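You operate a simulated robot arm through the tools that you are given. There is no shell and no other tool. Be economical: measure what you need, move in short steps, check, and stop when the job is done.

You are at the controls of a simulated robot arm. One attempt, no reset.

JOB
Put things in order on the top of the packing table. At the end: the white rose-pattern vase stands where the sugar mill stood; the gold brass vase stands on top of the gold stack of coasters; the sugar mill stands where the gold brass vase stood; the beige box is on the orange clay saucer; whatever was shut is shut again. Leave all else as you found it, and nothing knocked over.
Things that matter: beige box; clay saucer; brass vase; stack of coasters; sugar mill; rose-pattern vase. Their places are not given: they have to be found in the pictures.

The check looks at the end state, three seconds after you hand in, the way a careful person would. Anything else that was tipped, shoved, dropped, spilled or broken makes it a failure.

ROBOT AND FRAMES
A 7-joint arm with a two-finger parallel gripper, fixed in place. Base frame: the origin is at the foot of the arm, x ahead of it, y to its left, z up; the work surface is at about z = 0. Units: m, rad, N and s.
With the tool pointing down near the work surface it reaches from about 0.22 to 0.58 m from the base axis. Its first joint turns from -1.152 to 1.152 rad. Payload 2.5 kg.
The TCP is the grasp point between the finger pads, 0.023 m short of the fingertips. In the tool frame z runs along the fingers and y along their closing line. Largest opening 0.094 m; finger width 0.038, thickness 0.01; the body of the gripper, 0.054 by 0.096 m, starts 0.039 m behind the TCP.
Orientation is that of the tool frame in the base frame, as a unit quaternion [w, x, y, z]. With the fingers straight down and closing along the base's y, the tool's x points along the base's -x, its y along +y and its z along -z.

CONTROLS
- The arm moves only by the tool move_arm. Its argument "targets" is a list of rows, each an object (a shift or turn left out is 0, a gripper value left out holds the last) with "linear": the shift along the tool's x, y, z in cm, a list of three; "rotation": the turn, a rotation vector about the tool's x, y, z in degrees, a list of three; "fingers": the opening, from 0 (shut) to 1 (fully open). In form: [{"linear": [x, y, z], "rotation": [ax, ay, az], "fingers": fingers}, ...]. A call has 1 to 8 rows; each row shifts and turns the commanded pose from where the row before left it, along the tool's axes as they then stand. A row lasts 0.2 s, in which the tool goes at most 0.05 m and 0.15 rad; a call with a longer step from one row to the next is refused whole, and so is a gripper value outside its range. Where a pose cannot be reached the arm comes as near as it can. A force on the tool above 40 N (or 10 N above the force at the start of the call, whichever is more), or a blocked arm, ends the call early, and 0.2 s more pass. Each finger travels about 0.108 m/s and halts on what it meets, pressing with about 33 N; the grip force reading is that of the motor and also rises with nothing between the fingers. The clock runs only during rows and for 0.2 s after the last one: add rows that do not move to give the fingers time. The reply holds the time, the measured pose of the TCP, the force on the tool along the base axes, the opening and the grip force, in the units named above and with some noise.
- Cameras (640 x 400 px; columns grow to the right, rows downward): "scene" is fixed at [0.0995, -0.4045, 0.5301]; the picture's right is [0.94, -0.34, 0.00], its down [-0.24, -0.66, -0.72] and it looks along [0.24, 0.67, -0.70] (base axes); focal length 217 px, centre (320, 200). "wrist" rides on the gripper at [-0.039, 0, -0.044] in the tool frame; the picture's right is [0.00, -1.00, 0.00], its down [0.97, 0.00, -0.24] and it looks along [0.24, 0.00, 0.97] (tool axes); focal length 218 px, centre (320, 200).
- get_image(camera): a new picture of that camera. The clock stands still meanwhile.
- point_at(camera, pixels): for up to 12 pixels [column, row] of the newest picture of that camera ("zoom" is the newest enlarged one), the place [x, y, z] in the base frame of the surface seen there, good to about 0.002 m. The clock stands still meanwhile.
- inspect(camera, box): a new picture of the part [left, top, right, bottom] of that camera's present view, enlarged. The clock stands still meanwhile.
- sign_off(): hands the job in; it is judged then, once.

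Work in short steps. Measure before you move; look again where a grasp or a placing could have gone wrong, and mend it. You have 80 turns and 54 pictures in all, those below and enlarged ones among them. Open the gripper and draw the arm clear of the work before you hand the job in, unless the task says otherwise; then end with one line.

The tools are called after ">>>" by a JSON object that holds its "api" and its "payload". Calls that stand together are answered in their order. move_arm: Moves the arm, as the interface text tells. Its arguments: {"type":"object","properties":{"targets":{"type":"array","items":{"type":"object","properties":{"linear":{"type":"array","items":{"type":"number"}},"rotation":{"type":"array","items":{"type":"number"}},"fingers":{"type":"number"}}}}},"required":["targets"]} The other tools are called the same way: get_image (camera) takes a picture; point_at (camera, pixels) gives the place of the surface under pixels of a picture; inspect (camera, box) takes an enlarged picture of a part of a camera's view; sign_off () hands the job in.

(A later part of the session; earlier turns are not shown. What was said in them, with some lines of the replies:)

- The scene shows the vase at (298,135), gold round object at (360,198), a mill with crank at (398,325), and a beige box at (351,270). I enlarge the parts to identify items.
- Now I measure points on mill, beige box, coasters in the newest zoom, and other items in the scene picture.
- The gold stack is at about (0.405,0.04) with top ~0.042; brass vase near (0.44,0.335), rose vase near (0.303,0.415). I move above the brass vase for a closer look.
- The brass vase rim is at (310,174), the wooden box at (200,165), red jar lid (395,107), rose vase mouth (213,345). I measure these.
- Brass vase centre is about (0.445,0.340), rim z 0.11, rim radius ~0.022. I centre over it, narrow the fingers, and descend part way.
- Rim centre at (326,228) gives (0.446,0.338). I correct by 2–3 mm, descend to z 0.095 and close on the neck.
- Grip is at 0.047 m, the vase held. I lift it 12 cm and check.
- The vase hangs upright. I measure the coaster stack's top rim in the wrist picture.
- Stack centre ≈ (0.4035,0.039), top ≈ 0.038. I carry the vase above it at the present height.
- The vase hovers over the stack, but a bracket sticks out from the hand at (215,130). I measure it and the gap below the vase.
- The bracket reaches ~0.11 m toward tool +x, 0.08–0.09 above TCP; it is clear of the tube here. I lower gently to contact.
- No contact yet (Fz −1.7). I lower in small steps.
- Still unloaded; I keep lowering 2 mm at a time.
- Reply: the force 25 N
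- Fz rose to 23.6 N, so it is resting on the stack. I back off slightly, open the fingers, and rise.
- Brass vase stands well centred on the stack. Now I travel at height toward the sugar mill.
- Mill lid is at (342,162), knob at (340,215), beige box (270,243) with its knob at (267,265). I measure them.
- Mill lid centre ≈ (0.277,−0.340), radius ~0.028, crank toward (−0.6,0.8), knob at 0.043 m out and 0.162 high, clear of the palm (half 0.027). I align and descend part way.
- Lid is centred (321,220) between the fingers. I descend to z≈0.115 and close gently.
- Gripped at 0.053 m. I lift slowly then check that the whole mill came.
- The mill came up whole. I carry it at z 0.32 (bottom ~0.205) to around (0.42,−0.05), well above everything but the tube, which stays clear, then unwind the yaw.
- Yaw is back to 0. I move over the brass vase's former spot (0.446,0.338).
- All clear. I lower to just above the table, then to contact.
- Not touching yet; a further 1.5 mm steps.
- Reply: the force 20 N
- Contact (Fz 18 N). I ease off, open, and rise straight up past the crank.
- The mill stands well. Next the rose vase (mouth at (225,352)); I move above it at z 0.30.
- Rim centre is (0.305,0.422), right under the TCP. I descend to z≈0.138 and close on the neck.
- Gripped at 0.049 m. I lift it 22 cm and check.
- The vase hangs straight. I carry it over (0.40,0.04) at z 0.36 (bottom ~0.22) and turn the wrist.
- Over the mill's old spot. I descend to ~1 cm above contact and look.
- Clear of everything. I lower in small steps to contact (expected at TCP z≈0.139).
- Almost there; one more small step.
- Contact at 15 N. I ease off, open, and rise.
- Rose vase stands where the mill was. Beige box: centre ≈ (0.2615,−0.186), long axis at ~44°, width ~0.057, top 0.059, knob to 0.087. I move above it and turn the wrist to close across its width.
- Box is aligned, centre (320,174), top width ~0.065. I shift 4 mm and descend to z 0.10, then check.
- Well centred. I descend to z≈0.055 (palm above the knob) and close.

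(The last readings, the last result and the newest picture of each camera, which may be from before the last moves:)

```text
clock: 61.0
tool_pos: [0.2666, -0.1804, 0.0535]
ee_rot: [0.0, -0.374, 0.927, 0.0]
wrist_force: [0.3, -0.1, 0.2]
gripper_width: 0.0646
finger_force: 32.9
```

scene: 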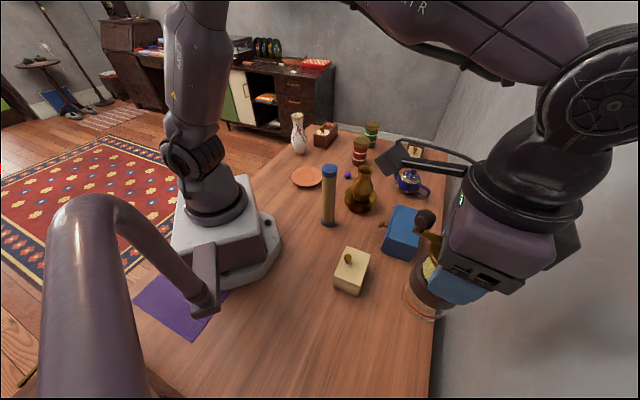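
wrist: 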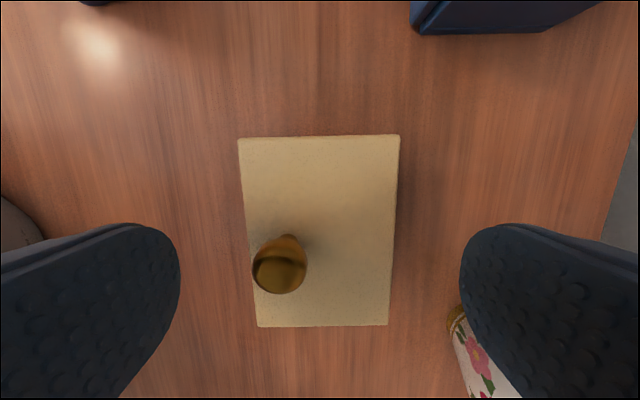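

Gripped at 0.0646. I lift slowly and check that box and lid rise together.

>>> {"api": "move_arm", "payload": {"targets": [{"linear": [0, 0, -0.5]}, {"linear": [0, 0, -2]}, {"linear": [0, 0, -3]}, {}]}}

>>> {"api": "inspect", "payload": {"camera": "scene", "box": [270, 190, 430, 330]}}

>>> {"api": "get_image", "payload": {"camera": "wrist"}}

```text
clock: 62.0
tool_pos: [0.2653, -0.1811, 0.1089]
ee_rot: [0.0, -0.374, 0.927, 0.0]
wrist_force: [0.8, 0.2, -2.3]
gripper_width: 0.0648
finger_force: 33.6
```

```text
2.86 times, centred on (350, 260) of scene
```

zoom: 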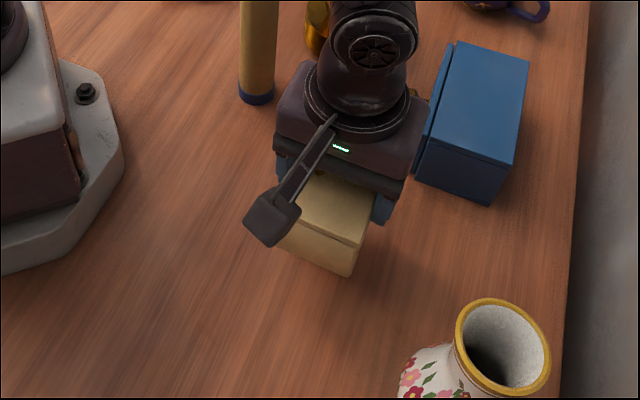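

```text
20 pictures are left
```

wrist: 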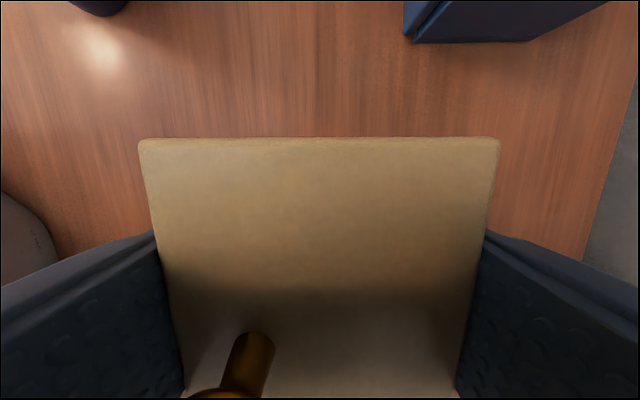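

Box and lid are held together. I raise it to z≈0.31 and carry it around the tube toward (0.35,0.0).

>>> {"api": "move_arm", "payload": {"targets": [{"linear": [0, 0, -4]}, {"linear": [0, 0, -4]}, {"linear": [0, 0, -4]}, {"linear": [0, 0, -4]}, {"linear": [0, 0, -4]}, {}]}}

>>> {"api": "move_arm", "payload": {"targets": [{"linear": [-3.73, 1.43, 0]}, {"linear": [-3.73, 1.43, 0]}, {"linear": [-3.73, 1.43, 0]}, {"linear": [-3.73, 1.43, 0]}, {"linear": [-3.73, 1.43, 0]}, {}]}}

>>> {"api": "get_image", "payload": {"camera": "scene"}}

```text
clock: 63.4
tool_pos: [0.2636, -0.1813, 0.3074]
ee_rot: [0.0, -0.374, 0.927, -0.001]
wrist_force: [0.2, 0.5, -0.8]
gripper_width: 0.0646
finger_force: 32.7
```

```text
clock: 64.8
tool_pos: [0.3497, -0.0001, 0.3082]
ee_rot: [-0.001, -0.375, 0.927, 0.0]
wrist_force: [-0.6, -0.1, -1.3]
gripper_width: 0.0645
finger_force: 32.7
```

```text
19 pictures are left
```

scene: 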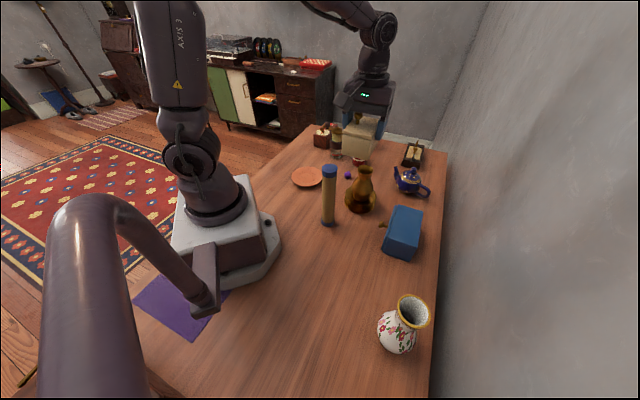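

All is well. I remeasure the saucer's rim in an enlarged view.

>>> {"api": "inspect", "payload": {"camera": "scene", "box": [285, 155, 330, 200]}}

>>> {"api": "point_at", "payload": {"camera": "scene", "pixels": [[293, 177], [306, 166], [306, 187], [307, 177], [300, 177], [314, 177], [307, 170], [307, 183]]}}

```text
8.89 times, centred on (308, 178) of scene
```

zoom: 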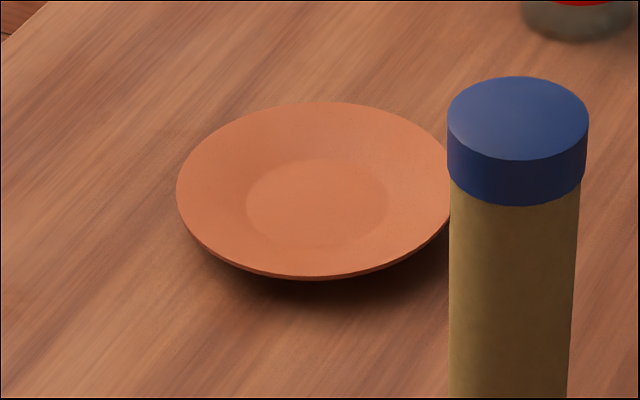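

```text
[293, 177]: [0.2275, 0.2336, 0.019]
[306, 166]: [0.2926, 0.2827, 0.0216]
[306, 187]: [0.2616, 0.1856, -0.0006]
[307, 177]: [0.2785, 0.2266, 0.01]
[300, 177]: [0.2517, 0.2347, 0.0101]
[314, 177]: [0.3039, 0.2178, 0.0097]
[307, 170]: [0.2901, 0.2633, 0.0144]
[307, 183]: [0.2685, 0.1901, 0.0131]
```

I measure the flat centre and rim in this zoom to centre accurately.

>>> {"api": "point_at", "payload": {"camera": "zoom", "pixels": [[246, 203], [388, 203], [316, 159], [316, 247], [317, 203], [180, 190], [315, 104], [315, 275], [230, 125], [230, 258], [400, 125], [400, 258]]}}

```text
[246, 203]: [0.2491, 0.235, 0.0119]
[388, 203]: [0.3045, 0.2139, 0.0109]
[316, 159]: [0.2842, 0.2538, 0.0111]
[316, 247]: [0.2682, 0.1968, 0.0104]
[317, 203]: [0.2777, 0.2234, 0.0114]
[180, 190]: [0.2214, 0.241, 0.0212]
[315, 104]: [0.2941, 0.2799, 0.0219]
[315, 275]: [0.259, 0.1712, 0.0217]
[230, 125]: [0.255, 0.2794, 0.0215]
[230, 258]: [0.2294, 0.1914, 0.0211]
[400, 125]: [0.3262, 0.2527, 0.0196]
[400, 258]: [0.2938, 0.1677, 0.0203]
```

Saucer centre ≈ (0.2765,0.2245), rim z 0.021; the box will rest near the rim. I carry it over and descend part way.

>>> {"api": "move_arm", "payload": {"targets": [{"linear": [-2.07, 4.25, 0]}, {"linear": [-2.07, 4.25, 0]}, {"linear": [-2.07, 4.25, 0]}, {"linear": [-2.07, 4.25, 0]}, {"linear": [-2.07, 4.25, 0]}, {}]}}

>>> {"api": "move_arm", "payload": {"targets": [{"linear": [0, 0, 4]}, {"linear": [0, 0, 4]}, {"linear": [0, 0, 4]}, {"linear": [0, 0, 4]}, {"linear": [0, 0, 4]}, {}]}}

>>> {"api": "inspect", "payload": {"camera": "scene", "box": [260, 100, 380, 210]}}

```text
clock: 66.2
tool_pos: [0.2764, 0.2251, 0.3067]
ee_rot: [0.0, -0.374, 0.927, 0.001]
wrist_force: [-0.4, 0.7, -1.1]
gripper_width: 0.0645
finger_force: 33.0
```

```text
clock: 67.6
tool_pos: [0.2777, 0.2232, 0.1075]
ee_rot: [0.0, -0.375, 0.927, 0.001]
wrist_force: [0.2, 0.0, -0.9]
gripper_width: 0.0648
finger_force: 32.5
```

```text
3.64 times, centred on (320, 155) of scene
```

zoom: 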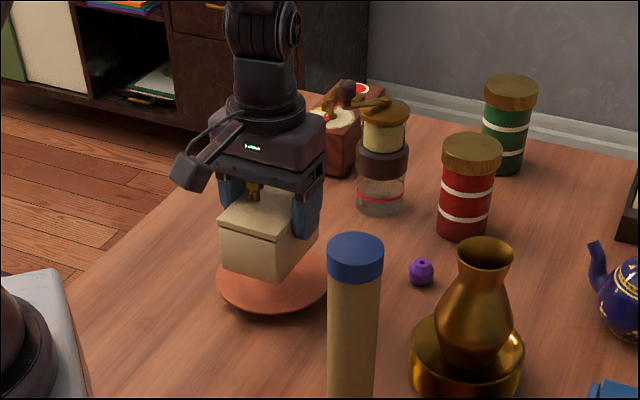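

Box is over the saucer, lid shut. I lower to near contact then in small steps.

>>> {"api": "move_arm", "payload": {"targets": [{"linear": [0, 0, 1.5]}, {"linear": [0, 0, 1.0]}, {"linear": [0, 0, 0.3]}, {}]}}

>>> {"api": "move_arm", "payload": {"targets": [{"linear": [0, 0, 0.2]}, {}]}}

>>> {"api": "move_arm", "payload": {"targets": [{"linear": [0, 0, 0.2]}, {}]}}

```text
clock: 68.6
tool_pos: [0.2757, 0.2239, 0.0786]
ee_rot: [0.0, -0.374, 0.927, 0.0]
wrist_force: [0.0, 0.5, -1.4]
gripper_width: 0.0646
finger_force: 33.2
```

```text
clock: 69.2
tool_pos: [0.2752, 0.2257, 0.0777]
ee_rot: [-0.001, -0.375, 0.927, 0.001]
wrist_force: [-0.6, -0.2, -1.4]
gripper_width: 0.0648
finger_force: 32.9
```

```text
clock: 69.8
tool_pos: [0.2758, 0.2258, 0.0774]
ee_rot: [0.0, -0.375, 0.927, 0.001]
wrist_force: [0.6, 0.3, -1.2]
gripper_width: 0.0645
finger_force: 32.9
```

Still free; continuing by 2 mm.

>>> {"api": "move_arm", "payload": {"targets": [{"linear": [0, 0, 0.2]}, {}]}}

>>> {"api": "move_arm", "payload": {"targets": [{"linear": [0, 0, 0.15]}, {}]}}

```text
clock: 70.4
tool_pos: [0.2756, 0.2257, 0.0745]
ee_rot: [0.0, -0.375, 0.927, 0.0]
wrist_force: [-0.4, -1.6, 5.9]
gripper_width: 0.0645
finger_force: 32.8
```

```text
clock: 71.0
tool_pos: [0.2779, 0.2244, 0.0731]
ee_rot: [0.001, -0.375, 0.927, 0.001]
wrist_force: [-7.0, -3.2, 31.4]
gripper_width: 0.0648
finger_force: 33.1
```

Firm contact as expected (0.074). I ease off and look before releasing.

>>> {"api": "move_arm", "payload": {"targets": [{"linear": [0, 0, -0.15]}, {}]}}

>>> {"api": "inspect", "payload": {"camera": "scene", "box": [280, 140, 340, 200]}}

```text
clock: 71.6
tool_pos: [0.2769, 0.2252, 0.0735]
ee_rot: [0.001, -0.374, 0.927, 0.0]
wrist_force: [2.1, 3.0, 6.4]
gripper_width: 0.0647
finger_force: 33.3
```

```text
6.67 times, centred on (310, 170) of scene
```

zoom: 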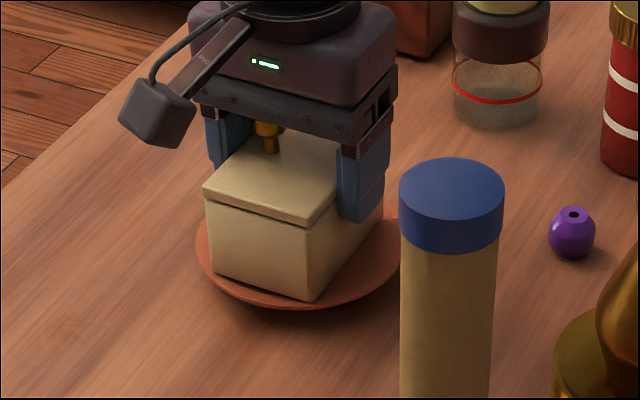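

It sits centred within the saucer. I open gently, and rise straight up.

>>> {"api": "move_arm", "payload": {"targets": [{"fingers": 0.75}, {"fingers": 0.85}, {"fingers": 0.95}, {}]}}

>>> {"api": "move_arm", "payload": {"targets": [{"linear": [0, 0, -1]}, {"linear": [0, 0, -3]}, {"linear": [0, 0, -4]}, {"linear": [0, 0, -4]}, {"linear": [0, 0, -5]}, {"linear": [0, 0, -5]}, {}]}}

>>> {"api": "get_image", "payload": {"camera": "scene"}}

>>> {"api": "get_image", "payload": {"camera": "wrist"}}

>>> {"api": "inspect", "payload": {"camera": "scene", "box": [270, 110, 430, 220]}}

>>> {"api": "inspect", "payload": {"camera": "scene", "box": [320, 190, 460, 370]}}

```text
clock: 72.6
tool_pos: [0.2763, 0.225, 0.0741]
ee_rot: [0.0, -0.375, 0.927, -0.001]
wrist_force: [-0.5, 0.2, 0.5]
gripper_width: 0.0895
finger_force: 0.0
```

```text
clock: 74.2
tool_pos: [0.2783, 0.2268, 0.2945]
ee_rot: [0.0, -0.374, 0.927, -0.001]
wrist_force: [-0.2, 0.3, -0.2]
gripper_width: 0.0893
finger_force: 0.1
```

```text
15 pictures are left
```

scene: 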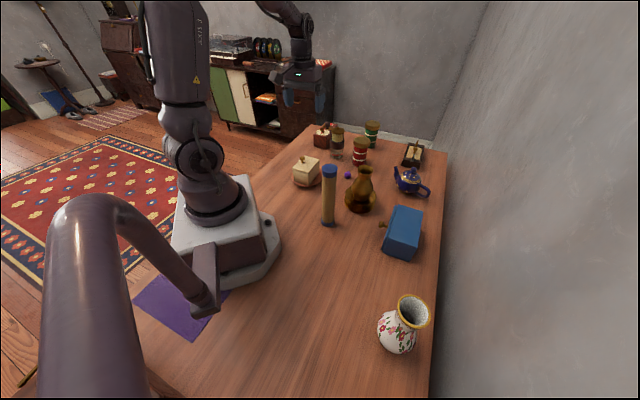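

```text
14 pictures are left
```

wrist: 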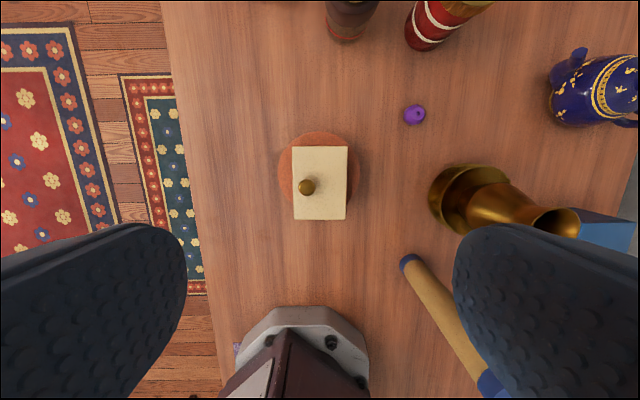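

```text
3.64 times, centred on (350, 165) of scene
```

zoom: 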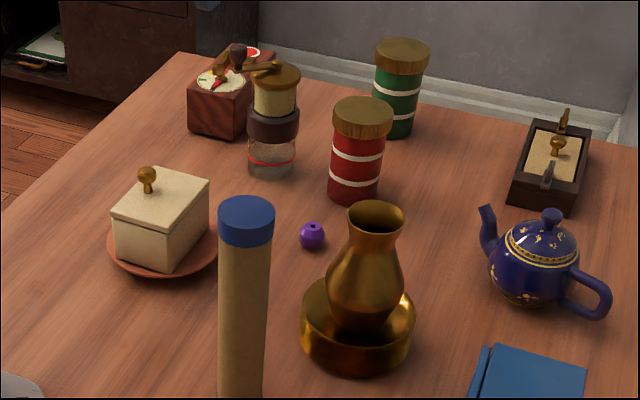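

```text
2.22 times, centred on (390, 280) of scene
```

zoom: 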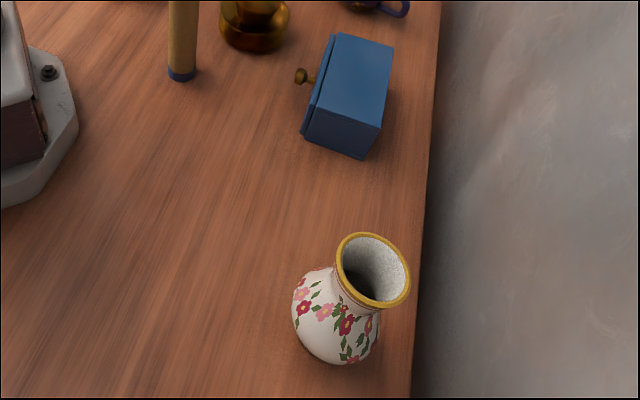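

All stands as wanted. I check that the box top is level and the box lid is shut.

>>> {"api": "point_at", "payload": {"camera": "wrist", "pixels": [[296, 150], [344, 150], [342, 216], [297, 216], [282, 170], [355, 170], [320, 135]]}}

```text
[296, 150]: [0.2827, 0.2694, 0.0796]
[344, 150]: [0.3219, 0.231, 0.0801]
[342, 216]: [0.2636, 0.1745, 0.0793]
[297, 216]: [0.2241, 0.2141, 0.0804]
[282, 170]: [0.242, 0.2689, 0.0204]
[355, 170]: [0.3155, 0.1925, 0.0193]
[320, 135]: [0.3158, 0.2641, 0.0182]
```

The box is level (top at 0.080 at all four corners) and shut, and the arm is clear with the gripper open, so I hand in.

>>> {"api": "sign_off", "payload": {}}

```text
The job is handed in.
```

I handed the job in with all four placements made. The brass vase stands on the coasters, the sugar mill stands where the brass vase was, and the rose-pattern vase stands where the mill was. The beige box, still shut, sits level on the clay saucer. In the last pictures nothing was knocked over and nothing else had visibly moved.
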